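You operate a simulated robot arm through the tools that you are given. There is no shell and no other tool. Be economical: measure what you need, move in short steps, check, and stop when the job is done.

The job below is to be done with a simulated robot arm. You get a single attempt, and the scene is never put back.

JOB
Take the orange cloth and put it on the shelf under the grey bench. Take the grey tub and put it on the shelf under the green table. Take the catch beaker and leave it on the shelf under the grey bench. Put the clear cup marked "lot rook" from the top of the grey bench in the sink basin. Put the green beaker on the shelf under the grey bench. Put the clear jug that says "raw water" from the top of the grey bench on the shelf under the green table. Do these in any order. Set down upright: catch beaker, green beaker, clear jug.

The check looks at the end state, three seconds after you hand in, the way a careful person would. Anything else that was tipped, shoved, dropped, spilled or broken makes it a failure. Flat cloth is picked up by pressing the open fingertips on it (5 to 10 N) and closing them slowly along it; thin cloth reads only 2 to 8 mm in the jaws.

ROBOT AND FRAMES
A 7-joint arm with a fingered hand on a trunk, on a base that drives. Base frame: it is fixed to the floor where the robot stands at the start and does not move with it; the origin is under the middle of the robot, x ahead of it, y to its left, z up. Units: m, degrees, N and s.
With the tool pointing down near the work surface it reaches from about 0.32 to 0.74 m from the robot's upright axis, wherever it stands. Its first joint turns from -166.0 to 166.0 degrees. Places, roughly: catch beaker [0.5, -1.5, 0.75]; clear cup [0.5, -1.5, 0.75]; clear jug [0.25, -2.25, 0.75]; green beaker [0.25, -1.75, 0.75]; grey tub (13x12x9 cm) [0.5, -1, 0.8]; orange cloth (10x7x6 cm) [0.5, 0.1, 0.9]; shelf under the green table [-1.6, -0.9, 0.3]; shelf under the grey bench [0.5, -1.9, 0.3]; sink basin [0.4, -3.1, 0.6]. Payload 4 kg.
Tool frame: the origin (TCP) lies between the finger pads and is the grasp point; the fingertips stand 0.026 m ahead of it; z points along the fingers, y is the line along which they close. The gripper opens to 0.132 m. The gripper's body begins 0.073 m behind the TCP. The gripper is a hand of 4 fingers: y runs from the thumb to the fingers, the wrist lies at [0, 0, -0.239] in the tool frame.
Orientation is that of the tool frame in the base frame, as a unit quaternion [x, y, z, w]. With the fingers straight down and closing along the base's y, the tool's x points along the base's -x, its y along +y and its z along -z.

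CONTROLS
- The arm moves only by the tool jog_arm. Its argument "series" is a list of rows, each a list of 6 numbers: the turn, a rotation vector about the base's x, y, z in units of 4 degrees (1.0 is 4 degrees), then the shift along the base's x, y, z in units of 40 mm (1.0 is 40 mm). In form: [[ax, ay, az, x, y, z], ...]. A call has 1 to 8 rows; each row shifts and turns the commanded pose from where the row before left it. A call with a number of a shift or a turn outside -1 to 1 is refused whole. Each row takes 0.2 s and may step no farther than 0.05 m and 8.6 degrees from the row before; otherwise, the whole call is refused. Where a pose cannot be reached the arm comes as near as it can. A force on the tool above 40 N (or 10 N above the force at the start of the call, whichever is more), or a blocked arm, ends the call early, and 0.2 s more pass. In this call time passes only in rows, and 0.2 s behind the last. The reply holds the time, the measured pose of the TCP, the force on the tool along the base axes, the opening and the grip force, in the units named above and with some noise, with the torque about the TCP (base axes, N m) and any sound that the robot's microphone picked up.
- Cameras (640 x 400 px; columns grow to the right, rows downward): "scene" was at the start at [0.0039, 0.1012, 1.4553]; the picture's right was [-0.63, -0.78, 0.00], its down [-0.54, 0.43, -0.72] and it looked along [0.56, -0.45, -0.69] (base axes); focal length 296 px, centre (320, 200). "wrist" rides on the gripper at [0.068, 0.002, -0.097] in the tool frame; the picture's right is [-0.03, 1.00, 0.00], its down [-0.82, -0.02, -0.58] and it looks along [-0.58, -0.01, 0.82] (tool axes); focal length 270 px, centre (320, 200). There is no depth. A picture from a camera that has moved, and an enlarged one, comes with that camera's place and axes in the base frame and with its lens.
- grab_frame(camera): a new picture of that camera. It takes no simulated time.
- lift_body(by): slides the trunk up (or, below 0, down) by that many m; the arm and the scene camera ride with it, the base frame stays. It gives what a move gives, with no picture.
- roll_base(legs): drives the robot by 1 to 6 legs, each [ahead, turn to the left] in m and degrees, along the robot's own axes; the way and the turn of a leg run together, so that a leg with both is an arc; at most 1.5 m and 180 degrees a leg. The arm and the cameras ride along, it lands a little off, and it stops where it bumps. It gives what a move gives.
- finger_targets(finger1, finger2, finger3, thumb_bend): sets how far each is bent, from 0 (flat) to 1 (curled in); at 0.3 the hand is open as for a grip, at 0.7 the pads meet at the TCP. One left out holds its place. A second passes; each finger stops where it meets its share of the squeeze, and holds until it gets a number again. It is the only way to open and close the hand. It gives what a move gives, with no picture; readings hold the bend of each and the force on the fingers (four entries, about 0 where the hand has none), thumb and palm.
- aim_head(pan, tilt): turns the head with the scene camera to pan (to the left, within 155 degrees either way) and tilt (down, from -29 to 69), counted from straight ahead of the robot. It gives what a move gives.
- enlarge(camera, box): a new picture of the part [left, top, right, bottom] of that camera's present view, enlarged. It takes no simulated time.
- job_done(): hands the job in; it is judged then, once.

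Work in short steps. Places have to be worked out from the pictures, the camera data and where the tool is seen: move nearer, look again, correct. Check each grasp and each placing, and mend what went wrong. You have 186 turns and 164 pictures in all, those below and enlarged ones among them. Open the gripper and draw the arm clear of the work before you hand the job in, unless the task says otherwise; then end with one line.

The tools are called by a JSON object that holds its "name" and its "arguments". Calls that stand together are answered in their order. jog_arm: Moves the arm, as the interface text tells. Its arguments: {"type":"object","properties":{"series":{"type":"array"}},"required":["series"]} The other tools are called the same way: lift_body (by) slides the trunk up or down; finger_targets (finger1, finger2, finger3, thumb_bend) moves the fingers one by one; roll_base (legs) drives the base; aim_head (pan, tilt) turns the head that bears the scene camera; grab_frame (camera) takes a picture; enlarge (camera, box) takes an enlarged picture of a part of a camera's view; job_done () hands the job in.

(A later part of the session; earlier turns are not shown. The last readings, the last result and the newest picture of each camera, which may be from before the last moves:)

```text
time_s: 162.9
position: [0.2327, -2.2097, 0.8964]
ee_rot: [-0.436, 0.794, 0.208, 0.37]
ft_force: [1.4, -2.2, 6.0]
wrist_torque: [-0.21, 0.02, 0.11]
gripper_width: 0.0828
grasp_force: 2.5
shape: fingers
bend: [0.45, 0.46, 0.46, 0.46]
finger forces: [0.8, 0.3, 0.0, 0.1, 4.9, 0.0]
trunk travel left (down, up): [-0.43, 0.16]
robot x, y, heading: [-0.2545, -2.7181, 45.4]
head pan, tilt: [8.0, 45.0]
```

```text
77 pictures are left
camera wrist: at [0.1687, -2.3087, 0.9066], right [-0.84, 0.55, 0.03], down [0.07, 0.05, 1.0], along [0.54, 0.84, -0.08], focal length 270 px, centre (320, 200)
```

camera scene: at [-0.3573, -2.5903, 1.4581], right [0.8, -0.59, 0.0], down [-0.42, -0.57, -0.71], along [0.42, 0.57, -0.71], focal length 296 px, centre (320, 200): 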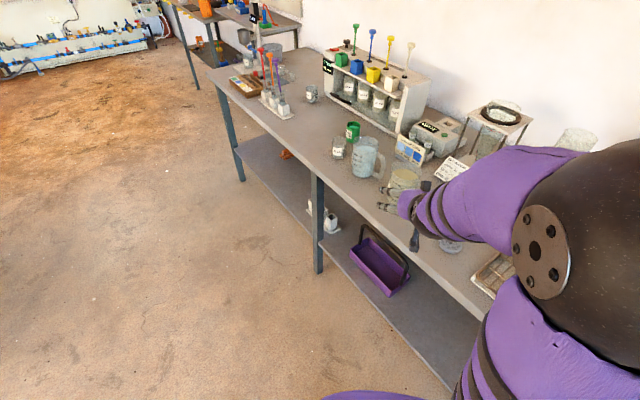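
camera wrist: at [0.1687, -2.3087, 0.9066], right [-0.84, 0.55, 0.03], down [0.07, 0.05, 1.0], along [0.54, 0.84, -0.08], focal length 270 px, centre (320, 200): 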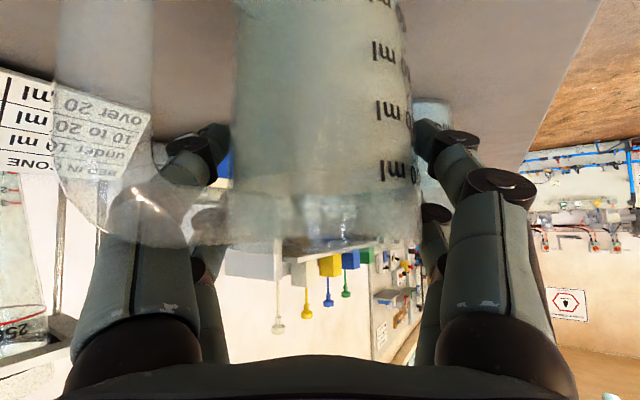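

The thumb lightly touches the handle top (about 5 N). I rise 4 mm and close fully on the body.

{"name": "jog_arm", "arguments": {"series": [[0, 0, 0, 0, 0, 0.1]]}}

{"name": "finger_targets", "arguments": {"finger1": 0.75, "finger2": 0.75, "finger3": 0.75, "thumb_bend": 0.75}}

{"name": "grab_frame", "arguments": {"camera": "wrist"}}

```text
time_s: 163.3
position: [0.2315, -2.2093, 0.8976]
ee_rot: [-0.436, 0.794, 0.208, 0.368]
ft_force: [0.8, 0.1, -1.0]
wrist_torque: [-0.02, 0.0, 0.02]
gripper_width: 0.0811
grasp_force: 0.3
shape: fingers
bend: [0.45, 0.46, 0.46, 0.46]
finger forces: [0.4, 0.0, 0.0, 0.0, 0.5, 0.0]
trunk travel left (down, up): [-0.43, 0.16]
robot x, y, heading: [-0.2556, -2.7211, 45.4]
head pan, tilt: [8.0, 45.0]
```

```text
time_s: 164.3
position: [0.2327, -2.2098, 0.8991]
ee_rot: [-0.436, 0.794, 0.209, 0.369]
ft_force: [1.1, -1.2, -0.9]
wrist_torque: [-0.07, -0.04, 0.04]
gripper_width: 0.0765
grasp_force: 20.8
shape: fingers
bend: [0.45, 0.52, 0.53, 0.54]
finger forces: [9.3, 10.6, 7.7, 0.1, 14.0, 0.1]
trunk travel left (down, up): [-0.43, 0.16]
robot x, y, heading: [-0.2528, -2.7191, 45.5]
head pan, tilt: [8.0, 45.0]
```

```text
76 pictures are left
camera wrist: at [0.1686, -2.3079, 0.9094], right [-0.84, 0.55, 0.03], down [0.07, 0.05, 1.0], along [0.54, 0.84, -0.08], focal length 270 px, centre (320, 200)
```

wrist: 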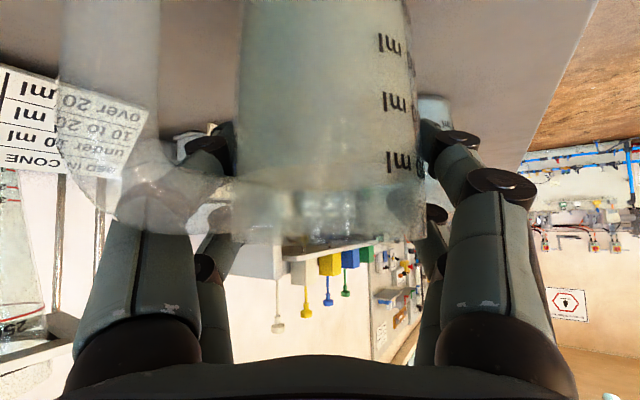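

Gripped at 76 mm with 21 N. I lift straight up slowly.

{"name": "jog_arm", "arguments": {"series": [[0, 0, 0, 0, 0, 0.25], [0, 0, 0, 0, 0, 0.4], [0, 0, 0, 0, 0, 0.6], [0, 0, 0, 0, 0, 0.7], [0, 0, 0, 0, 0, 0.7]]}}

{"name": "grab_frame", "arguments": {"camera": "scene"}}

{"name": "grab_frame", "arguments": {"camera": "wrist"}}

```text
time_s: 165.5
position: [0.2323, -2.2082, 1.0057]
ee_rot: [-0.436, 0.794, 0.208, 0.369]
ft_force: [-0.1, -0.3, -4.7]
wrist_torque: [0.09, -0.02, 0.01]
gripper_width: 0.0764
grasp_force: 19.5
shape: fingers
bend: [0.45, 0.52, 0.54, 0.54]
finger forces: [10.1, 9.7, 6.4, 0.1, 13.7, 0.0]
trunk travel left (down, up): [-0.43, 0.16]
robot x, y, heading: [-0.2543, -2.7205, 45.4]
head pan, tilt: [8.0, 45.0]
```

```text
75 pictures are left
camera scene: at [-0.357, -2.5898, 1.458], right [0.8, -0.59, 0.0], down [-0.42, -0.57, -0.71], along [0.42, 0.57, -0.71], focal length 296 px, centre (320, 200)
```

scene: 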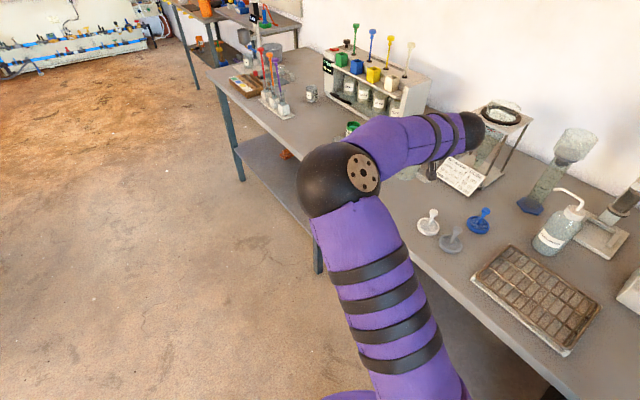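

```text
74 pictures are left
camera wrist: at [0.1682, -2.3068, 1.016], right [-0.84, 0.55, 0.03], down [0.07, 0.05, 1.0], along [0.54, 0.84, -0.08], focal length 270 px, centre (320, 200)
```

wrist: 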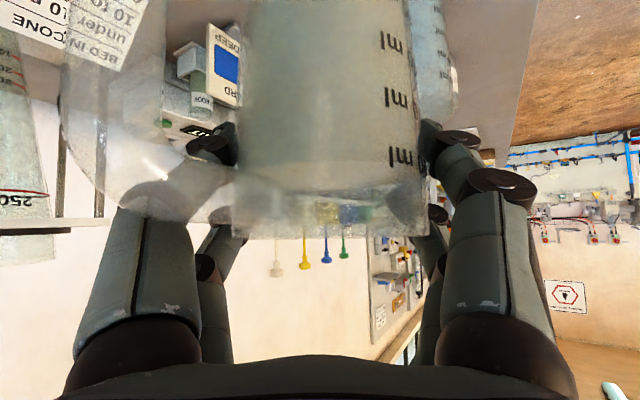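

The jug is held. I retract diagonally over the low items, then check before driving to the green table's front side (x≈-1.3, y≈-1).

{"name": "jog_arm", "arguments": {"series": [[0, 0, 0, 0, 0, 0.7], [0, 0, 0, -0.55, -0.8, 0], [0, 0, 0, -0.55, -0.8, 0], [0, 0, 0, -0.55, -0.8, 0], [0, 0, 0, -0.55, -0.8, 0], [0, 0, 0, -0.55, -0.8, 0]]}}

{"name": "roll_base", "arguments": {"legs": [[0, 62], [1.4, 0]]}}

{"name": "aim_head", "arguments": {"pan": 40, "tilt": 35}}

{"name": "grab_frame", "arguments": {"camera": "scene"}}

```text
time_s: 166.9
position: [0.1223, -2.369, 1.033]
ee_rot: [-0.437, 0.794, 0.209, 0.368]
ft_force: [0.8, -0.3, -4.9]
wrist_torque: [0.09, 0.01, -0.02]
gripper_width: 0.0766
grasp_force: 19.3
shape: fingers
bend: [0.45, 0.52, 0.54, 0.54]
finger forces: [10.0, 9.5, 6.3, 0.0, 13.6, 0.1]
trunk travel left (down, up): [-0.43, 0.16]
robot x, y, heading: [-0.2577, -2.7237, 45.8]
head pan, tilt: [8.0, 45.0]
```

```text
time_s: 176.8
position: [-0.8254, -0.9036, 1.0345]
ee_rot: [0.786, -0.45, -0.37, -0.206]
ft_force: [0.1, -0.3, -4.8]
wrist_torque: [0.04, 0.08, -0.01]
gripper_width: 0.0764
grasp_force: 19.5
shape: fingers
bend: [0.45, 0.52, 0.54, 0.54]
finger forces: [10.1, 9.4, 6.1, 0.0, 13.4, 0.0]
trunk travel left (down, up): [-0.43, 0.16]
robot x, y, heading: [-0.6803, -1.4006, 108.4]
head pan, tilt: [8.0, 45.0]
```

```text
time_s: 177.8
position: [-0.8248, -0.903, 1.0336]
ee_rot: [0.786, -0.451, -0.369, -0.207]
ft_force: [1.2, 0.1, -4.8]
wrist_torque: [0.05, 0.07, -0.04]
gripper_width: 0.0767
grasp_force: 19.3
shape: fingers
bend: [0.45, 0.52, 0.54, 0.54]
finger forces: [10.1, 9.4, 6.1, 0.0, 13.3, 0.0]
trunk travel left (down, up): [-0.43, 0.16]
robot x, y, heading: [-0.6849, -1.3984, 108.2]
head pan, tilt: [40.0, 35.0]
```

```text
73 pictures are left
camera scene: at [-0.8859, -1.4565, 1.4728], right [0.53, 0.85, 0.0], down [0.49, -0.3, -0.82], along [-0.7, 0.43, -0.57], focal length 296 px, centre (320, 200)
```

scene: 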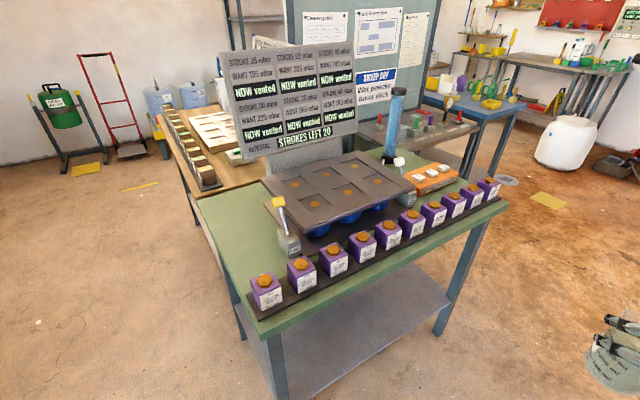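

The green table's front edge is at x≈-1.29, with an empty shelf from y≈-0.5 to -1.27. I line up facing it at y≈-0.9 with some stand-off.

{"name": "roll_base", "arguments": {"legs": [[0, -18], [0.5, 0], [0, 90], [-0.08, 0]]}}

{"name": "lift_body", "arguments": {"by": -0.4}}

{"name": "aim_head", "arguments": {"pan": 10, "tilt": 30}}

{"name": "grab_frame", "arguments": {"camera": "scene"}}

```text
time_s: 186.8
position: [-1.1249, -0.8814, 1.0336]
ee_rot: [0.899, 0.109, -0.42, 0.056]
ft_force: [-0.3, 0.1, -4.1]
wrist_torque: [-0.02, 0.04, -0.02]
gripper_width: 0.0765
grasp_force: 18.8
shape: fingers
bend: [0.44, 0.53, 0.54, 0.54]
finger forces: [9.9, 9.1, 6.0, 0.1, 13.3, 0.1]
trunk travel left (down, up): [-0.43, 0.16]
robot x, y, heading: [-0.6093, -0.8888, -177.8]
head pan, tilt: [40.0, 35.0]
```

```text
time_s: 190.6
position: [-1.1235, -0.8811, 0.6341]
ee_rot: [0.9, 0.109, -0.419, 0.056]
ft_force: [-1.0, 0.2, -4.9]
wrist_torque: [-0.03, 0.08, 0.01]
gripper_width: 0.0764
grasp_force: 19.0
shape: fingers
bend: [0.44, 0.53, 0.54, 0.54]
finger forces: [10.0, 9.1, 5.9, 0.0, 13.1, 0.1]
trunk travel left (down, up): [-0.03, 0.56]
robot x, y, heading: [-0.6112, -0.8866, -178.0]
head pan, tilt: [40.0, 35.0]
```

```text
time_s: 191.6
position: [-1.1233, -0.8813, 0.6331]
ee_rot: [0.899, 0.108, -0.42, 0.055]
ft_force: [0.0, 0.5, -4.5]
wrist_torque: [-0.05, 0.05, -0.01]
gripper_width: 0.0763
grasp_force: 19.0
shape: fingers
bend: [0.44, 0.53, 0.54, 0.54]
finger forces: [10.0, 9.1, 5.9, 0.0, 13.2, 0.0]
trunk travel left (down, up): [-0.03, 0.56]
robot x, y, heading: [-0.6073, -0.8875, -177.8]
head pan, tilt: [10.0, 30.0]
```

```text
72 pictures are left
camera scene: at [-0.6324, -1.0569, 1.0806], right [-0.21, 0.98, 0.0], down [0.49, 0.11, -0.87], along [-0.85, -0.18, -0.5], focal length 296 px, centre (320, 200)
```

scene: 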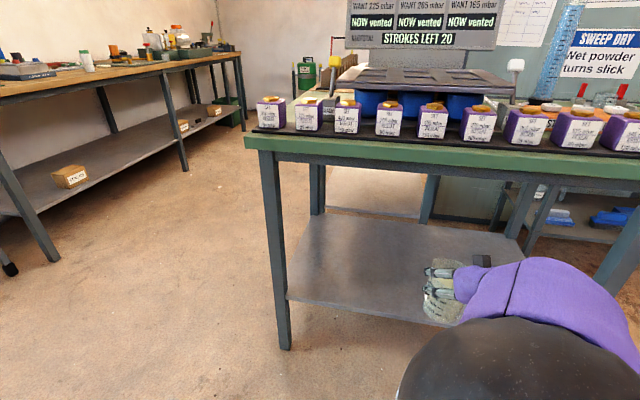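

The shelf is at z≈0.325 and the apron bottom is ≈0.77. I lower the jug outside the table to about 6 cm above shelf height, then drive forward.

{"name": "jog_arm", "arguments": {"series": [[0, 0, 0, 0, 0, -0.8], [0, 0, 0, 0, 0, -0.8], [0, 0, 0, 0, 0, -0.8], [0, 0, 0, 0, 0, -0.8]]}}

{"name": "grab_frame", "arguments": {"camera": "scene"}}

```text
time_s: 192.6
position: [-1.1239, -0.8806, 0.5058]
ee_rot: [0.9, 0.108, -0.419, 0.056]
ft_force: [0.4, 0.2, -4.1]
wrist_torque: [-0.06, 0.07, 0.04]
gripper_width: 0.0766
grasp_force: 18.8
shape: fingers
bend: [0.44, 0.53, 0.55, 0.54]
finger forces: [10.0, 8.9, 6.1, 0.0, 12.9, 0.0]
trunk travel left (down, up): [-0.03, 0.56]
robot x, y, heading: [-0.6111, -0.8857, -177.8]
head pan, tilt: [10.0, 30.0]
```

```text
71 pictures are left
camera scene: at [-0.6322, -1.0568, 1.0807], right [-0.21, 0.98, 0.0], down [0.49, 0.1, -0.87], along [-0.85, -0.18, -0.5], focal length 296 px, centre (320, 200)
```

scene: 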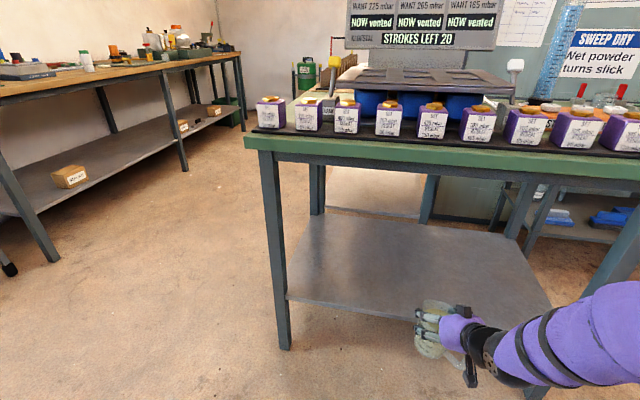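

I drive 0.1 m forward and extend the arm for the rest, watching the elbow against the right leg.

{"name": "roll_base", "arguments": {"legs": [[0.1, 0]]}}

{"name": "jog_arm", "arguments": {"series": [[0, 0, 0, -0.9, -0.1, 0], [0, 0, 0, -0.9, -0.1, 0], [0, 0, 0, -0.9, -0.1, 0], [0, 0, 0, -0.9, -0.1, 0], [0, 0, 0, -0.6, -0.1, 0]]}}

{"name": "grab_frame", "arguments": {"camera": "scene"}}

{"name": "grab_frame", "arguments": {"camera": "wrist"}}

```text
time_s: 193.7
position: [-1.2245, -0.8835, 0.5064]
ee_rot: [0.899, 0.109, -0.42, 0.056]
ft_force: [0.1, -0.2, -5.4]
wrist_torque: [-0.03, 0.06, 0.01]
gripper_width: 0.0765
grasp_force: 19.3
shape: fingers
bend: [0.44, 0.53, 0.55, 0.54]
finger forces: [10.0, 8.8, 5.9, 0.1, 12.9, 0.0]
trunk travel left (down, up): [-0.03, 0.56]
robot x, y, heading: [-0.7107, -0.8884, -177.8]
head pan, tilt: [10.0, 30.0]
```

```text
time_s: 194.9
position: [-1.3948, -0.9033, 0.5071]
ee_rot: [0.9, 0.109, -0.419, 0.056]
ft_force: [0.5, 0.0, -5.5]
wrist_torque: [-0.02, 0.03, 0.01]
gripper_width: 0.0763
grasp_force: 18.3
shape: fingers
bend: [0.44, 0.53, 0.55, 0.54]
finger forces: [9.9, 8.7, 5.8, 0.1, 12.8, 0.0]
trunk travel left (down, up): [-0.03, 0.56]
robot x, y, heading: [-0.7116, -0.8926, -177.9]
head pan, tilt: [10.0, 30.0]
```

```text
70 pictures are left
camera scene: at [-0.7329, -1.0605, 1.0807], right [-0.21, 0.98, 0.0], down [0.49, 0.1, -0.87], along [-0.85, -0.18, -0.5], focal length 296 px, centre (320, 200)
```

scene: 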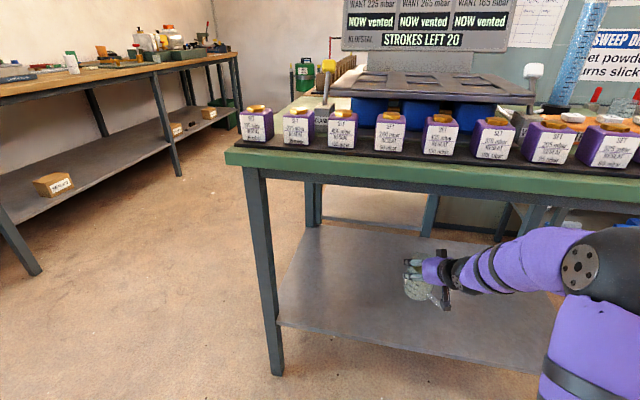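

```text
69 pictures are left
camera wrist: at [-1.2794, -0.8754, 0.5175], right [0.23, -0.97, 0.03], down [-0.09, 0.01, 1.0], along [-0.97, -0.23, -0.08], focal length 270 px, centre (320, 200)
```

wrist: 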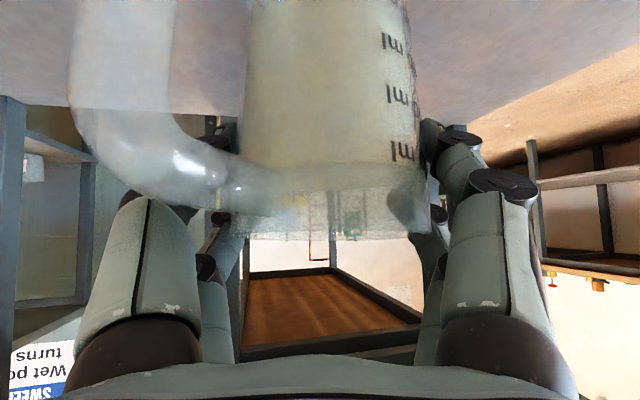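

The jug is over the shelf with its base well inside the edge. I lower gently until contact.

{"name": "jog_arm", "arguments": {"series": [[0, 0, 0, 0, 0, -0.5], [0, 0, 0, 0, 0, -0.5], [0, 0, 0, 0, 0, -0.2], [0, 0, 0, 0, 0, -0.15], [0, 0, 0, 0, 0, -0.15]]}}

{"name": "grab_frame", "arguments": {"camera": "wrist"}}

{"name": "enlarge", "arguments": {"camera": "scene", "box": [360, 220, 520, 350]}}

```text
time_s: 196.1
position: [-1.394, -0.9029, 0.4462]
ee_rot: [0.9, 0.109, -0.419, 0.056]
ft_force: [0.4, -0.2, -5.7]
wrist_torque: [-0.07, 0.03, 0.03]
gripper_width: 0.0766
grasp_force: 19.0
shape: fingers
bend: [0.44, 0.53, 0.55, 0.54]
finger forces: [9.9, 8.7, 5.7, 0.2, 12.7, 0.1]
trunk travel left (down, up): [-0.03, 0.56]
robot x, y, heading: [-0.7129, -0.8892, -178.0]
head pan, tilt: [10.0, 30.0]
```

```text
68 pictures are left
camera wrist: at [-1.279, -0.8755, 0.4571], right [0.23, -0.97, 0.03], down [-0.09, 0.01, 1.0], along [-0.97, -0.23, -0.08], focal length 270 px, centre (320, 200)
```

wrist: 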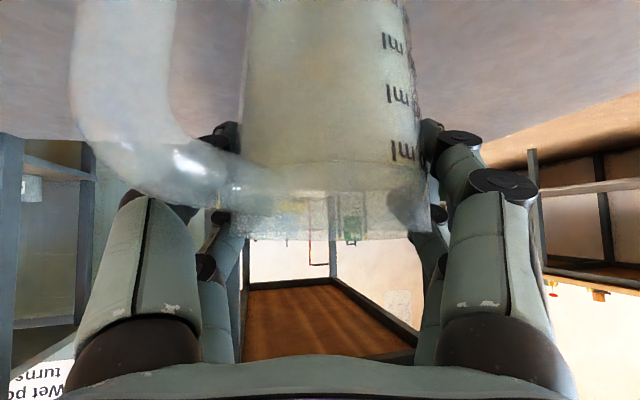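

```text
3.08 times, centred on (440, 285) of scene
camera zoom: at [-0.7331, -1.0605, 1.0807], right [-0.21, 0.98, 0.0], down [0.49, 0.1, -0.87], along [-0.85, -0.18, -0.5], focal length 912 px, centre (-49, -62)
```

zoom: 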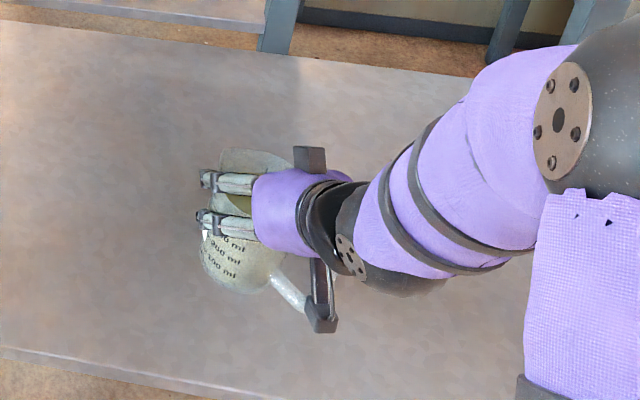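

No contact yet. I continue in 4–6 mm steps.

{"name": "jog_arm", "arguments": {"series": [[0, 0, 0, 0, 0, -0.15], [0, 0, 0, 0, 0, -0.15], [0, 0, 0, 0, 0, -0.15], [0, 0, 0, 0, 0, -0.15], [0, 0, 0, 0, 0, -0.1], [0, 0, 0, 0, 0, -0.1]]}}

```text
time_s: 197.5
position: [-1.3927, -0.9054, 0.4137]
ee_rot: [0.899, 0.109, -0.42, 0.056]
ft_force: [0.4, 0.0, -4.7]
wrist_torque: [-0.05, 0.02, 0.0]
gripper_width: 0.0766
grasp_force: 18.4
shape: fingers
bend: [0.44, 0.53, 0.55, 0.54]
finger forces: [9.9, 8.7, 5.9, 0.0, 12.9, 0.1]
trunk travel left (down, up): [-0.03, 0.56]
robot x, y, heading: [-0.7128, -0.8874, -178.0]
head pan, tilt: [10.0, 30.0]
```

{"name": "jog_arm", "arguments": {"series": [[0, 0, 0, 0, 0, -0.1], [0, 0, 0, 0, 0, -0.1], [0, 0, 0, 0, 0, -0.1], [0, 0, 0, 0, 0, -0.1]]}}

{"name": "enlarge", "arguments": {"camera": "scene", "box": [360, 220, 520, 350]}}

```text
time_s: 198.5
position: [-1.3938, -0.9053, 0.4004]
ee_rot: [0.898, 0.11, -0.423, 0.057]
ft_force: [-0.8, -1.8, 8.5]
wrist_torque: [-0.13, -0.05, -0.03]
gripper_width: 0.0766
grasp_force: 21.7
shape: fingers
bend: [0.44, 0.53, 0.55, 0.55]
finger forces: [9.9, 12.7, 7.5, 0.0, 12.9, 0.1]
trunk travel left (down, up): [-0.03, 0.56]
robot x, y, heading: [-0.7089, -0.8942, -177.9]
head pan, tilt: [10.0, 30.0]
```

```text
3.08 times, centred on (440, 285) of scene
camera zoom: at [-0.7323, -1.0605, 1.081], right [-0.21, 0.98, 0.0], down [0.49, 0.1, -0.87], along [-0.85, -0.18, -0.5], focal length 912 px, centre (-49, -62)
```

zoom: 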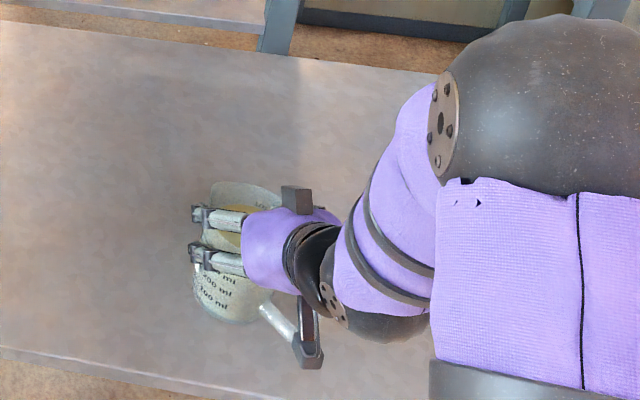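

The jug is standing on the shelf. I relieve the press slightly and open the hand.

{"name": "jog_arm", "arguments": {"series": [[0, 0, 0, 0, 0, 0.05]]}}

{"name": "finger_targets", "arguments": {"finger1": 0.3, "finger2": 0.3, "finger3": 0.3, "thumb_bend": 0.36}}

{"name": "jog_arm", "arguments": {"series": [[0, 0, 0, 0, 0, 0.2], [0, 0, 0, 0, 0, 0.4], [0, 0, 0, 0, 0, 0.6]]}}

{"name": "grab_frame", "arguments": {"camera": "wrist"}}

```text
time_s: 198.9
position: [-1.3947, -0.9044, 0.4018]
ee_rot: [0.899, 0.109, -0.421, 0.056]
ft_force: [-3.1, -1.6, 7.7]
wrist_torque: [-0.19, 0.06, -0.01]
gripper_width: 0.0766
grasp_force: 20.4
shape: fingers
bend: [0.44, 0.53, 0.55, 0.55]
finger forces: [9.9, 12.0, 6.9, 0.0, 12.9, 0.1]
trunk travel left (down, up): [-0.03, 0.56]
robot x, y, heading: [-0.7127, -0.889, -178.0]
head pan, tilt: [10.0, 30.0]
```

```text
time_s: 199.9
position: [-1.3935, -0.9043, 0.4006]
ee_rot: [0.899, 0.109, -0.42, 0.056]
ft_force: [-0.1, 0.4, 0.1]
wrist_torque: [0.01, 0.0, 0.01]
gripper_width: 0.1228
grasp_force: 0.1
shape: fingers
bend: [0.3, 0.3, 0.3, 0.36]
finger forces: [0.1, 0.0, 0.0, 0.0, 0.0, 0.0]
trunk travel left (down, up): [-0.03, 0.56]
robot x, y, heading: [-0.7081, -0.8925, -177.7]
head pan, tilt: [10.0, 30.0]
```

```text
time_s: 200.7
position: [-1.3926, -0.9045, 0.4502]
ee_rot: [0.899, 0.109, -0.419, 0.056]
ft_force: [-0.7, 0.2, -0.3]
wrist_torque: [0.01, -0.01, 0.0]
gripper_width: 0.1227
grasp_force: 0.1
shape: fingers
bend: [0.3, 0.3, 0.3, 0.36]
finger forces: [0.0, 0.0, 0.1, 0.0, 0.0, 0.0]
trunk travel left (down, up): [-0.03, 0.56]
robot x, y, heading: [-0.7089, -0.8874, -177.9]
head pan, tilt: [10.0, 30.0]
```

```text
65 pictures are left
camera wrist: at [-1.2788, -0.8759, 0.4601], right [0.23, -0.97, 0.03], down [-0.09, 0.01, 1.0], along [-0.97, -0.23, -0.08], focal length 270 px, centre (320, 200)
```

wrist: 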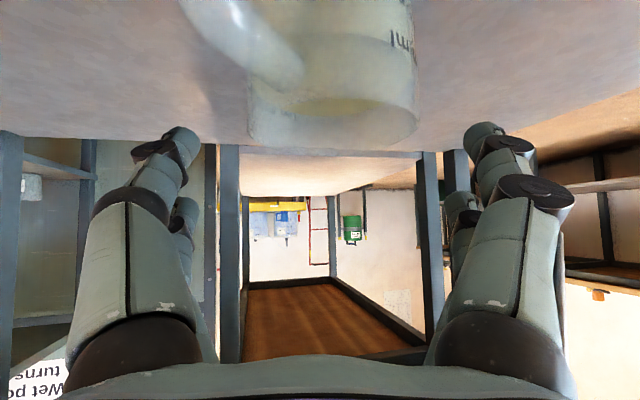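

The jug stands upright and free. I withdraw: slightly up, straight back, then base back and trunk up.

{"name": "jog_arm", "arguments": {"series": [[0, 0, 0, 0, 0, 0.6], [0, 0, 0, 1, 0.1, 0], [0, 0, 0, 1, 0.1, 0], [0, 0, 0, 1, 0.1, 0], [0, 0, 0, 1, 0, 0]]}}

{"name": "roll_base", "arguments": {"legs": [[-0.25, 0]]}}

{"name": "lift_body", "arguments": {"by": 0.4}}

{"name": "enlarge", "arguments": {"camera": "scene", "box": [220, 150, 540, 390]}}

```text
time_s: 201.9
position: [-1.2342, -0.8928, 0.4712]
ee_rot: [0.899, 0.11, -0.419, 0.057]
ft_force: [0.7, -0.4, -0.4]
wrist_torque: [-0.04, -0.04, 0.01]
gripper_width: 0.1228
grasp_force: 0.1
shape: fingers
bend: [0.3, 0.3, 0.3, 0.36]
finger forces: [0.0, 0.0, 0.0, 0.0, 0.0, 0.0]
trunk travel left (down, up): [-0.03, 0.56]
robot x, y, heading: [-0.705, -0.8904, -177.9]
head pan, tilt: [10.0, 30.0]
```

```text
time_s: 203.8
position: [-0.9825, -0.8829, 0.4696]
ee_rot: [0.899, 0.11, -0.42, 0.056]
ft_force: [0.3, 0.5, -0.2]
wrist_torque: [0.01, 0.0, -0.02]
gripper_width: 0.1229
grasp_force: 0.0
shape: fingers
bend: [0.3, 0.3, 0.3, 0.36]
finger forces: [0.0, 0.0, 0.1, 0.0, 0.0, 0.0]
trunk travel left (down, up): [-0.03, 0.56]
robot x, y, heading: [-0.4569, -0.8822, -177.7]
head pan, tilt: [10.0, 30.0]
```

```text
time_s: 207.6
position: [-0.9825, -0.8845, 0.8696]
ee_rot: [0.899, 0.109, -0.42, 0.056]
ft_force: [0.0, 0.6, -0.5]
wrist_torque: [0.0, 0.01, 0.03]
gripper_width: 0.1229
grasp_force: 0.0
shape: fingers
bend: [0.3, 0.3, 0.3, 0.36]
finger forces: [0.0, 0.0, 0.1, 0.1, 0.1, 0.1]
trunk travel left (down, up): [-0.43, 0.16]
robot x, y, heading: [-0.461, -0.883, -177.8]
head pan, tilt: [10.0, 30.0]
```

```text
1.67 times, centred on (380, 270) of scene
camera zoom: at [-0.4821, -1.0512, 1.4806], right [-0.21, 0.98, 0.0], down [0.49, 0.11, -0.87], along [-0.85, -0.18, -0.5], focal length 494 px, centre (220, 83)
```

zoom: 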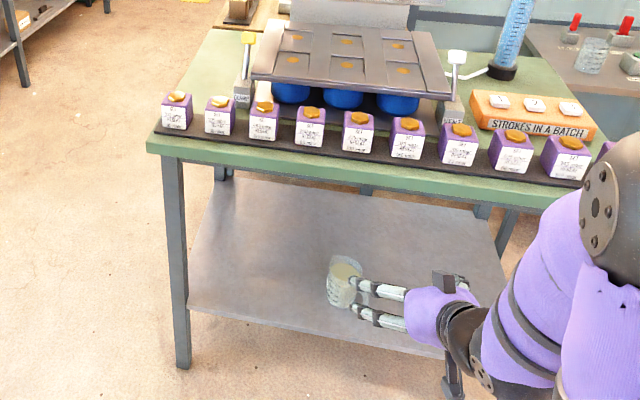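

Jug delivered. Next is the tub at ≈(0.515,-0.99), right behind the timer stand. I straighten the hand and raise it, then reposition the base near the bench's left end.

{"name": "jog_arm", "arguments": {"series": [[0.24, -0.97, 0, 0, 0, 0.8], [0.24, -0.97, 0, 0, 0, 0.8], [0.24, -0.97, 0, 0, 0, 0.8], [0.24, -0.97, 0, 0, 0, 0.8], [0.24, -0.97, 0, 0, 0, 0.8], [0.24, -0.97, 0, 0, 0, 0.5], [0.24, -0.97, 0, 0, 0, 0], [0.24, -0.97, 0, 0, 0, 0]]}}

{"name": "jog_arm", "arguments": {"series": [[0.24, -0.97, 0, 0.3, 0, 0], [0.24, -0.97, 0, 0.3, 0, 0], [0.24, -0.97, 0, 0.3, 0, 0], [0.24, -0.97, 0, 0.3, 0, 0], [0, 0, -1, 0.3, 0, 0], [0, 0, -1, 0.3, 0, 0], [0, 0, -1, 0, 0, 0], [0, 0, -1, 0, 0, 0]]}}

{"name": "roll_base", "arguments": {"legs": [[0, -152], [0.39, 0], [0, -20]]}}

{"name": "aim_head", "arguments": {"pan": -45, "tilt": 45}}

{"name": "grab_frame", "arguments": {"camera": "scene"}}

```text
time_s: 209.4
position: [-0.9839, -0.883, 1.0284]
ee_rot: [0.981, 0.117, -0.156, 0.022]
ft_force: [0.1, 0.3, 0.2]
wrist_torque: [0.0, 0.0, 0.01]
gripper_width: 0.1229
grasp_force: 0.0
shape: fingers
bend: [0.3, 0.3, 0.3, 0.36]
finger forces: [0.0, 0.1, 0.0, 0.0, 0.1, 0.0]
out of reach, approached as far as the arm can: row 6, 7
trunk travel left (down, up): [-0.43, 0.16]
robot x, y, heading: [-0.459, -0.8819, -177.9]
head pan, tilt: [10.0, 30.0]
```

```text
time_s: 211.2
position: [-0.9114, -0.8811, 1.0292]
ee_rot: [1.0, -0.021, -0.018, 0.003]
ft_force: [-0.4, -0.8, -0.1]
wrist_torque: [-0.04, -0.01, -0.01]
gripper_width: 0.1229
grasp_force: 0.0
shape: fingers
bend: [0.3, 0.3, 0.3, 0.36]
finger forces: [0.1, 0.1, 0.0, 0.0, 0.0, 0.0]
trunk travel left (down, up): [-0.43, 0.16]
robot x, y, heading: [-0.4561, -0.8793, -177.6]
head pan, tilt: [10.0, 30.0]
```

```text
time_s: 221.7
position: [0.3198, -0.6042, 1.0283]
ee_rot: [-0.063, 0.998, 0.005, 0.018]
ft_force: [-0.4, 0.4, 0.3]
wrist_torque: [0.02, 0.02, 0.0]
gripper_width: 0.1231
grasp_force: 0.2
shape: fingers
bend: [0.3, 0.3, 0.3, 0.36]
finger forces: [0.0, 0.1, 0.0, 0.0, 0.0, 0.0]
trunk travel left (down, up): [-0.43, 0.16]
robot x, y, heading: [-0.1276, -0.682, 11.6]
head pan, tilt: [10.0, 30.0]
```

```text
time_s: 222.9
position: [0.3188, -0.6057, 1.0287]
ee_rot: [-0.063, 0.998, 0.005, 0.017]
ft_force: [1.0, 0.0, 0.1]
wrist_torque: [-0.05, 0.04, -0.02]
gripper_width: 0.1229
grasp_force: 0.1
shape: fingers
bend: [0.3, 0.3, 0.3, 0.36]
finger forces: [0.0, 0.0, 0.0, 0.1, 0.0, 0.0]
trunk travel left (down, up): [-0.43, 0.16]
robot x, y, heading: [-0.1307, -0.6835, 11.6]
head pan, tilt: [-45.0, 45.0]
```

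```text
63 pictures are left
camera scene: at [-0.1492, -0.5881, 1.4581], right [-0.55, -0.84, 0.0], down [-0.59, 0.39, -0.71], along [0.59, -0.39, -0.71], focal length 296 px, centre (320, 200)
```

scene: 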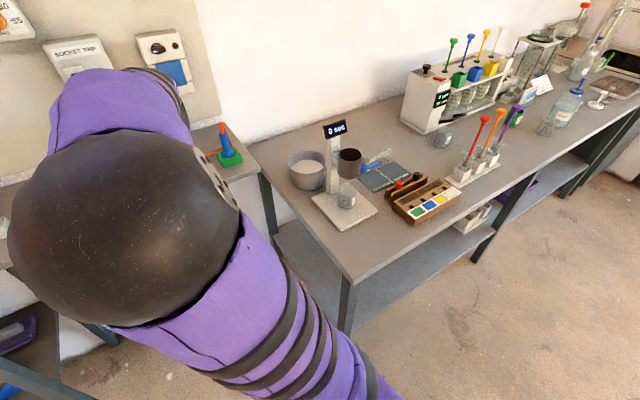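

From here the tub is visible beside the stand. I enlarge it for size and clearances.

{"name": "enlarge", "arguments": {"camera": "scene", "box": [260, 100, 400, 240]}}

```text
2.86 times, centred on (330, 170) of scene
camera zoom: at [-0.1492, -0.5881, 1.4581], right [-0.55, -0.84, 0.0], down [-0.59, 0.39, -0.71], along [0.59, -0.39, -0.71], focal length 847 px, centre (291, 286)
```

zoom: 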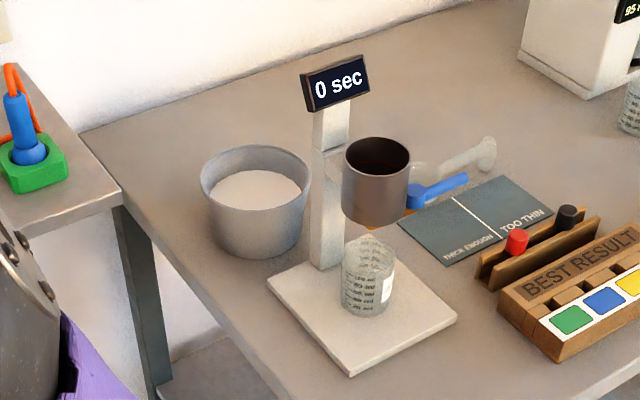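

The tub is tapered (rim ≈12.7 cm) at ≈(0.50,-0.97), and the column is at (0.416,-1.014). Closing with yaw ≈-110° keeps thumb and camera clear of the column, so I rotate the hand here first.

{"name": "jog_arm", "arguments": {"series": [[0, 0, -1, 0, 0, 0], [0, 0, -1, 0, 0, 0], [0, 0, -1, 0, 0, 0], [0, 0, -1, 0, 0, 0], [0, 0, -1, 0, 0, 0], [0, 0, -1, 0, 0, 0], [0, 0, -1, 0, 0, 0], [0, 0, -1, 0, 0, 0]]}}

{"name": "jog_arm", "arguments": {"series": [[0, 0, -1, 0, 0, 0], [0, 0, -1, 0, 0, 0], [0, 0, -1, 0, 0, 0], [0, 0, -1, 0, 0, 0], [0, 0, -1, 0, 0, 0], [0, 0, -1, 0, 0, 0], [0, 0, -1, 0, 0, 0], [0, 0, -1, 0, 0, 0]]}}

{"name": "jog_arm", "arguments": {"series": [[0, 0, -1, 0, 0, 0], [0, 0, -1, 0, 0, 0], [0, 0, -1, 0, 0, 0], [0, 0, -1, 0, 0, 0], [0, 0, -1, 0, 0, 0], [0, 0, -1, 0, 0, 0], [0, 0, -1, 0, 0, 0], [0, 0, -1, 0, 0, 0]]}}

{"name": "jog_arm", "arguments": {"series": [[0, 0, -1, 0, 0, 0], [0, 0, -1, 0, 0, 0], [0, 0, -1, 0, 0, 0], [0, 0, -1, 0, 0, 0], [0, 0, -1, 0, 0, 0]]}}

{"name": "finger_targets", "arguments": {"finger1": 0.22, "finger2": 0.22, "finger3": 0.22, "thumb_bend": 0.22}}

{"name": "lift_body", "arguments": {"by": 0.1}}

{"name": "grab_frame", "arguments": {"camera": "wrist"}}

```text
time_s: 224.7
position: [0.3198, -0.6057, 1.03]
ee_rot: [0.215, 0.976, -0.001, 0.019]
ft_force: [0.1, 0.0, -0.2]
wrist_torque: [0.02, 0.04, 0.03]
gripper_width: 0.1228
grasp_force: 0.1
shape: fingers
bend: [0.3, 0.3, 0.3, 0.36]
finger forces: [0.0, 0.1, 0.0, 0.1, 0.0, 0.0]
trunk travel left (down, up): [-0.43, 0.16]
robot x, y, heading: [-0.1266, -0.6847, 11.9]
head pan, tilt: [-45.0, 45.0]
```

```text
time_s: 226.5
position: [0.3187, -0.6045, 1.0286]
ee_rot: [0.475, 0.88, -0.004, 0.019]
ft_force: [-0.3, -0.6, 0.7]
wrist_torque: [-0.03, -0.01, 0.0]
gripper_width: 0.1232
grasp_force: 0.0
shape: fingers
bend: [0.3, 0.3, 0.3, 0.36]
finger forces: [0.0, 0.0, 0.0, 0.0, 0.0, 0.0]
trunk travel left (down, up): [-0.43, 0.16]
robot x, y, heading: [-0.1244, -0.6809, 11.8]
head pan, tilt: [-45.0, 45.0]
```

```text
time_s: 228.3
position: [0.3191, -0.6063, 1.03]
ee_rot: [0.7, 0.713, -0.009, 0.016]
ft_force: [-0.3, -0.1, -0.2]
wrist_torque: [0.01, 0.0, -0.01]
gripper_width: 0.1228
grasp_force: 0.0
shape: fingers
bend: [0.3, 0.3, 0.3, 0.36]
finger forces: [0.0, 0.0, 0.1, 0.0, 0.0, 0.0]
trunk travel left (down, up): [-0.43, 0.16]
robot x, y, heading: [-0.1279, -0.6829, 11.3]
head pan, tilt: [-45.0, 45.0]
```

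```text
time_s: 229.5
position: [0.3199, -0.6043, 1.0289]
ee_rot: [0.813, 0.582, -0.012, 0.015]
ft_force: [0.0, 0.8, 0.5]
wrist_torque: [0.02, -0.03, 0.02]
gripper_width: 0.1231
grasp_force: 0.1
shape: fingers
bend: [0.3, 0.3, 0.3, 0.36]
finger forces: [0.1, 0.0, 0.0, 0.0, 0.1, 0.0]
trunk travel left (down, up): [-0.43, 0.16]
robot x, y, heading: [-0.1303, -0.6826, 11.8]
head pan, tilt: [-45.0, 45.0]
```

```text
time_s: 230.5
position: [0.3208, -0.6059, 1.0296]
ee_rot: [0.813, 0.582, -0.012, 0.014]
ft_force: [0.9, -0.3, 0.0]
wrist_torque: [0.01, -0.02, -0.02]
gripper_width: 0.1491
grasp_force: 0.2
shape: fingers
bend: [0.22, 0.22, 0.22, 0.22]
finger forces: [0.1, 0.1, 0.0, 0.0, 0.1, 0.1]
trunk travel left (down, up): [-0.43, 0.16]
robot x, y, heading: [-0.1278, -0.6801, 11.6]
head pan, tilt: [-45.0, 45.0]
```

```text
time_s: 231.9
position: [0.3207, -0.6056, 1.1281]
ee_rot: [0.813, 0.582, -0.013, 0.015]
ft_force: [-0.2, 0.3, 0.4]
wrist_torque: [0.01, 0.0, 0.02]
gripper_width: 0.1494
grasp_force: 0.0
shape: fingers
bend: [0.22, 0.22, 0.22, 0.22]
finger forces: [0.0, 0.0, 0.0, 0.1, 0.0, 0.0]
trunk travel left (down, up): [-0.53, 0.06]
robot x, y, heading: [-0.1287, -0.6832, 11.6]
head pan, tilt: [-45.0, 45.0]
```

```text
61 pictures are left
camera wrist: at [0.3436, -0.5362, 1.2233], right [0.94, -0.35, 0.01], down [-0.28, -0.74, 0.61], along [-0.2, -0.57, -0.79], focal length 270 px, centre (320, 200)
```

wrist: 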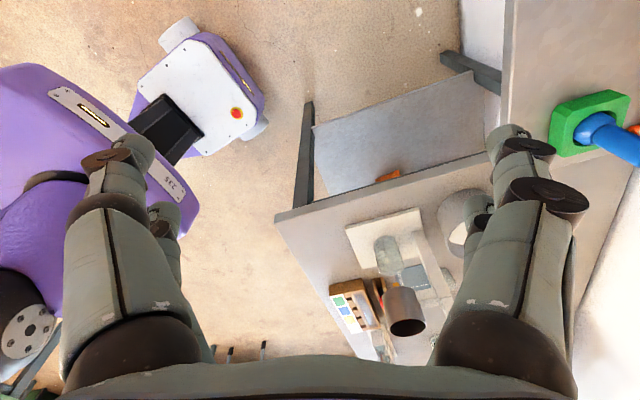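

Opening is now 15 cm. I yaw 12° more, tilt 20° so the hand leans away from the stand, and move above the tub.

{"name": "jog_arm", "arguments": {"series": [[0, 0, -1, 0.3, -0.9, 0], [0, 0, -1, 0.4, -0.9, 0], [0, 0, -1, 0.5, -0.9, 0], [-0.857, 0.515, 0, 0.5, -0.9, 0], [-0.857, 0.515, 0, 0.6, -0.9, 0], [-0.857, 0.515, 0, 0.6, -0.9, 0], [-0.857, 0.515, 0, 0.6, -0.9, 0], [-0.857, 0.515, 0, 0.6, -0.9, 0]]}}

{"name": "grab_frame", "arguments": {"camera": "wrist"}}

{"name": "enlarge", "arguments": {"camera": "scene", "box": [200, 40, 400, 240]}}

```text
time_s: 233.7
position: [0.482, -0.8929, 1.1262]
ee_rot: [0.853, 0.485, -0.166, 0.098]
ft_force: [-0.8, 0.2, 1.9]
wrist_torque: [-0.04, -0.01, 0.0]
gripper_width: 0.1496
grasp_force: 0.0
shape: fingers
bend: [0.22, 0.22, 0.22, 0.22]
finger forces: [0.1, 0.0, 0.0, 0.0, 0.1, 0.0]
trunk travel left (down, up): [-0.53, 0.06]
robot x, y, heading: [-0.1275, -0.6808, 11.7]
head pan, tilt: [-45.0, 45.0]
```

```text
60 pictures are left
camera wrist: at [0.5338, -0.8071, 1.1914], right [0.85, -0.53, 0.02], down [-0.3, -0.45, 0.84], along [-0.44, -0.72, -0.54], focal length 270 px, centre (320, 200)
```

wrist: 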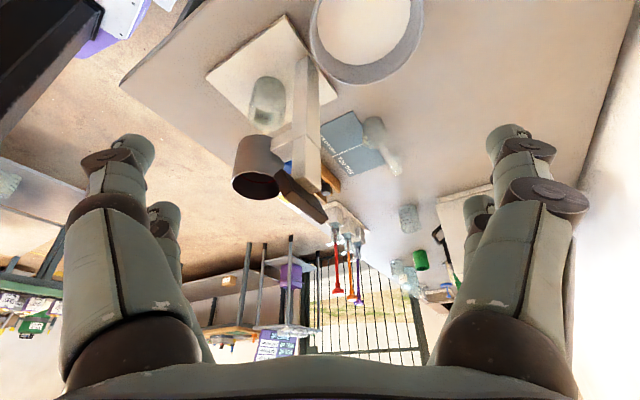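

```text
2.00 times, centred on (300, 140) of scene
camera zoom: at [-0.149, -0.5885, 1.558], right [-0.55, -0.84, 0.0], down [-0.59, 0.39, -0.71], along [0.59, -0.39, -0.71], focal length 593 px, centre (360, 320)
```

zoom: 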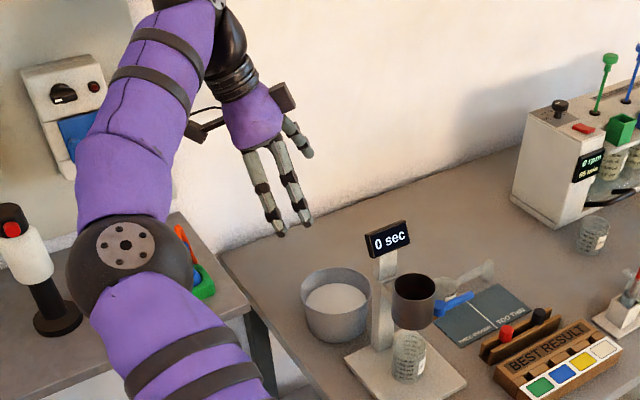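

The tub's rim centre measures (0.503,-0.965). I move above it and descend to just over the rim.

{"name": "jog_arm", "arguments": {"series": [[0, 0, 0, 0.3, -0.9, 0], [0, 0, 0, 0.25, -0.9, -0.3], [0, 0, 0, 0, 0, -1], [0, 0, 0, 0, 0, -1], [0, 0, 0, 0, 0, -1], [0, 0, 0, 0, 0, -0.7]]}}

{"name": "grab_frame", "arguments": {"camera": "wrist"}}

{"name": "enlarge", "arguments": {"camera": "scene", "box": [220, 60, 380, 220]}}

```text
time_s: 235.1
position: [0.507, -0.9646, 0.968]
ee_rot: [0.852, 0.486, -0.165, 0.099]
ft_force: [-0.1, 0.7, 0.1]
wrist_torque: [-0.04, 0.01, -0.01]
gripper_width: 0.1494
grasp_force: 0.0
shape: fingers
bend: [0.22, 0.22, 0.22, 0.22]
finger forces: [0.0, 0.0, 0.0, 0.0, 0.1, 0.1]
trunk travel left (down, up): [-0.53, 0.06]
robot x, y, heading: [-0.1296, -0.683, 11.5]
head pan, tilt: [-45.0, 45.0]
```

```text
58 pictures are left
camera wrist: at [0.5579, -0.8787, 1.033], right [0.85, -0.53, 0.02], down [-0.3, -0.45, 0.84], along [-0.44, -0.72, -0.54], focal length 270 px, centre (320, 200)
```

wrist: 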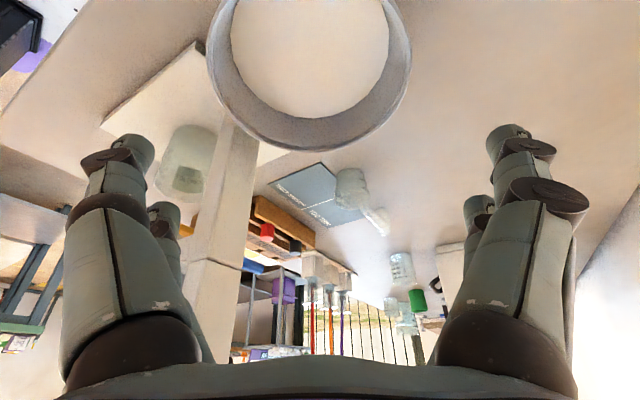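

```text
2.50 times, centred on (300, 140) of scene
camera zoom: at [-0.1489, -0.5881, 1.5581], right [-0.55, -0.84, 0.0], down [-0.59, 0.39, -0.71], along [0.59, -0.39, -0.71], focal length 741 px, centre (370, 350)
```

zoom: 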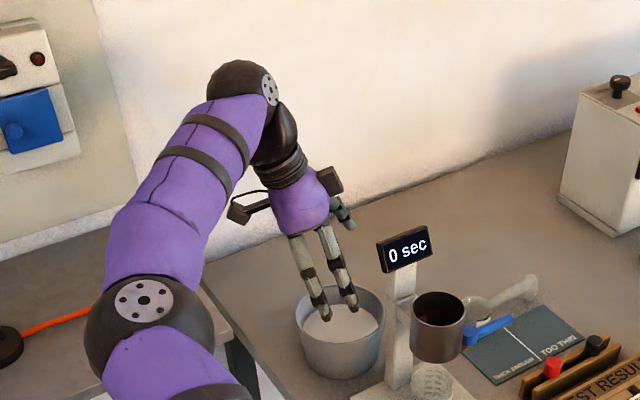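

The tub is centred within about 7 mm. I correct and lower around it in steps.

{"name": "jog_arm", "arguments": {"series": [[0, 0, 0, -0.12, 0.12, -0.5], [0, 0, 0, 0, 0, -0.6]]}}

{"name": "grab_frame", "arguments": {"camera": "wrist"}}

{"name": "enlarge", "arguments": {"camera": "scene", "box": [220, 60, 380, 220]}}

```text
time_s: 235.7
position: [0.4988, -0.96, 0.9255]
ee_rot: [0.853, 0.485, -0.166, 0.098]
ft_force: [0.5, -0.1, -0.1]
wrist_torque: [-0.03, 0.03, 0.03]
gripper_width: 0.1497
grasp_force: 0.1
shape: fingers
bend: [0.22, 0.22, 0.22, 0.22]
finger forces: [0.1, 0.0, 0.0, 0.0, 0.0, 0.0]
trunk travel left (down, up): [-0.53, 0.06]
robot x, y, heading: [-0.1239, -0.6827, 11.5]
head pan, tilt: [-45.0, 45.0]
```

```text
56 pictures are left
camera wrist: at [0.5509, -0.8746, 0.9894], right [0.85, -0.53, 0.02], down [-0.3, -0.45, 0.84], along [-0.44, -0.72, -0.54], focal length 270 px, centre (320, 200)
```

wrist: 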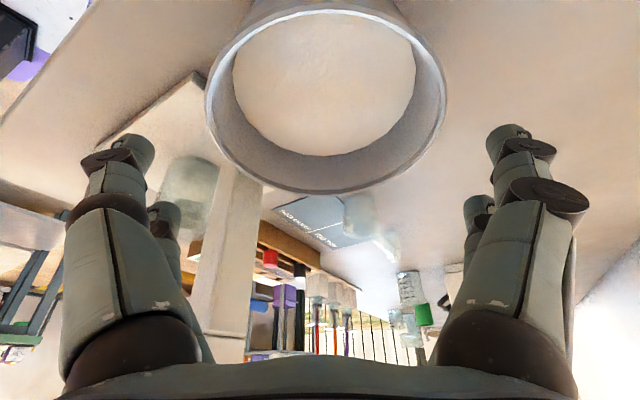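

```text
2.50 times, centred on (300, 140) of scene
camera zoom: at [-0.1489, -0.588, 1.5581], right [-0.55, -0.84, 0.0], down [-0.59, 0.39, -0.71], along [0.59, -0.39, -0.71], focal length 741 px, centre (370, 350)
```

zoom: 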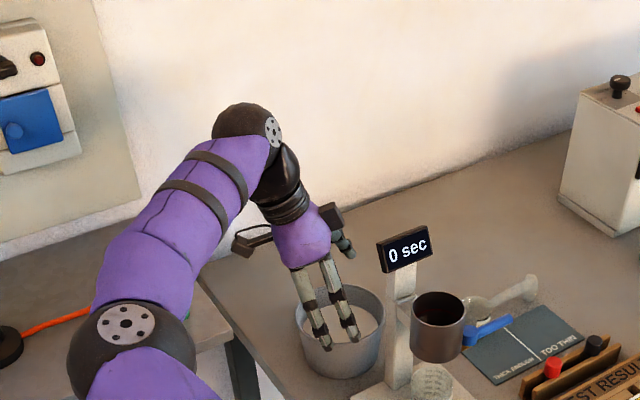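

The tub centre is about 1.5 cm back toward the wall shelf. I correct and lower to z≈0.85.

{"name": "jog_arm", "arguments": {"series": [[0, 0, 0, 0.2, 0.33, -0.4], [0, 0, 0, 0, 0, -0.6], [0, 0, 0, 0, 0, -0.5], [0, 0, 0, 0, 0, -0.35]]}}

{"name": "grab_frame", "arguments": {"camera": "wrist"}}

{"name": "enlarge", "arguments": {"camera": "scene", "box": [220, 60, 380, 220]}}

```text
time_s: 236.7
position: [0.5093, -0.9469, 0.85]
ee_rot: [0.853, 0.485, -0.166, 0.099]
ft_force: [2.5, -1.3, 2.8]
wrist_torque: [-0.09, -0.07, 0.06]
gripper_width: 0.1495
grasp_force: 1.3
shape: fingers
bend: [0.22, 0.21, 0.22, 0.22]
finger forces: [0.0, 2.9, 0.1, 0.0, 0.0, 0.1]
trunk travel left (down, up): [-0.53, 0.06]
robot x, y, heading: [-0.1268, -0.683, 11.4]
head pan, tilt: [-45.0, 45.0]
```

```text
54 pictures are left
camera wrist: at [0.5606, -0.8606, 0.9152], right [0.85, -0.53, 0.02], down [-0.3, -0.45, 0.84], along [-0.44, -0.72, -0.54], focal length 270 px, centre (320, 200)
```

wrist: 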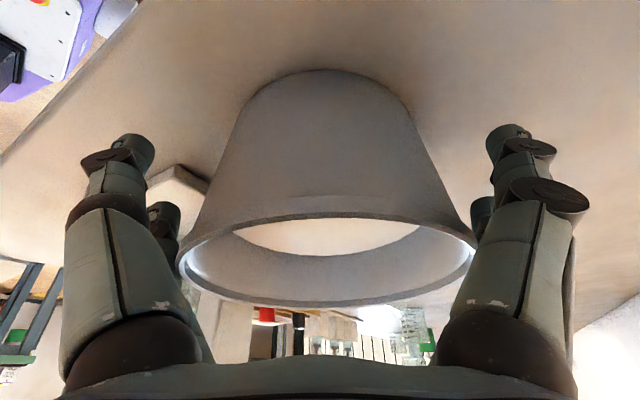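

```text
2.50 times, centred on (300, 140) of scene
camera zoom: at [-0.1491, -0.5881, 1.5581], right [-0.55, -0.84, 0.0], down [-0.59, 0.39, -0.71], along [0.59, -0.39, -0.71], focal length 741 px, centre (370, 350)
```

zoom: 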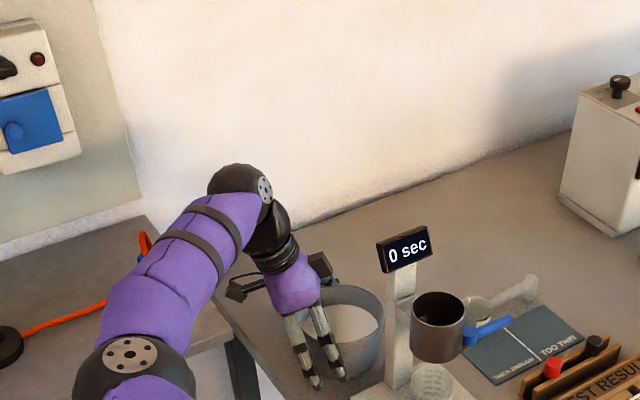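

A finger lightly touches the rim. I shift 4 mm toward that side and close.

{"name": "jog_arm", "arguments": {"series": [[0, 0, 0, 0.1, -0.06, -0.1]]}}

{"name": "finger_targets", "arguments": {"finger1": 0.6, "finger2": 0.6, "finger3": 0.6, "thumb_bend": 0.6}}

{"name": "grab_frame", "arguments": {"camera": "wrist"}}

```text
time_s: 237.1
position: [0.5122, -0.9493, 0.8466]
ee_rot: [0.853, 0.486, -0.166, 0.099]
ft_force: [-2.5, 2.2, 4.9]
wrist_torque: [0.05, 0.13, 0.01]
gripper_width: 0.1494
grasp_force: 2.5
shape: fingers
bend: [0.22, 0.21, 0.21, 0.22]
finger forces: [0.1, 1.1, 4.7, 0.0, 0.1, 0.0]
trunk travel left (down, up): [-0.53, 0.06]
robot x, y, heading: [-0.1267, -0.6813, 11.6]
head pan, tilt: [-45.0, 45.0]
```

```text
time_s: 238.1
position: [0.512, -0.9491, 0.8453]
ee_rot: [0.853, 0.485, -0.166, 0.098]
ft_force: [-2.6, 2.1, 2.7]
wrist_torque: [0.32, 0.21, -0.01]
gripper_width: 0.0831
grasp_force: 27.6
shape: fingers
bend: [0.45, 0.55, 0.57, 0.52]
finger forces: [8.2, 17.7, 14.9, 0.0, 15.1, 0.1]
trunk travel left (down, up): [-0.53, 0.06]
robot x, y, heading: [-0.1307, -0.6822, 11.4]
head pan, tilt: [-45.0, 45.0]
```

```text
52 pictures are left
camera wrist: at [0.5643, -0.8627, 0.9106], right [0.85, -0.53, 0.02], down [-0.3, -0.45, 0.84], along [-0.44, -0.72, -0.54], focal length 270 px, centre (320, 200)
```

wrist: 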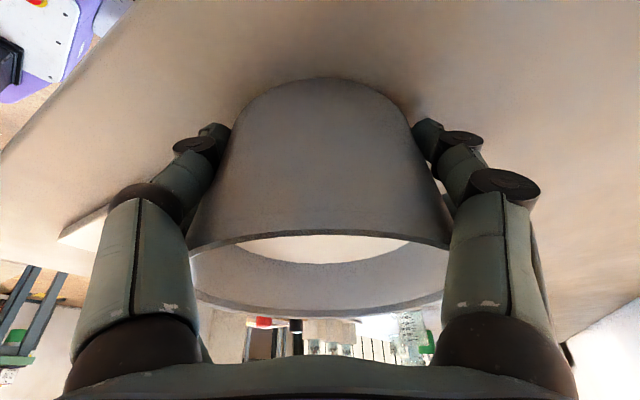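

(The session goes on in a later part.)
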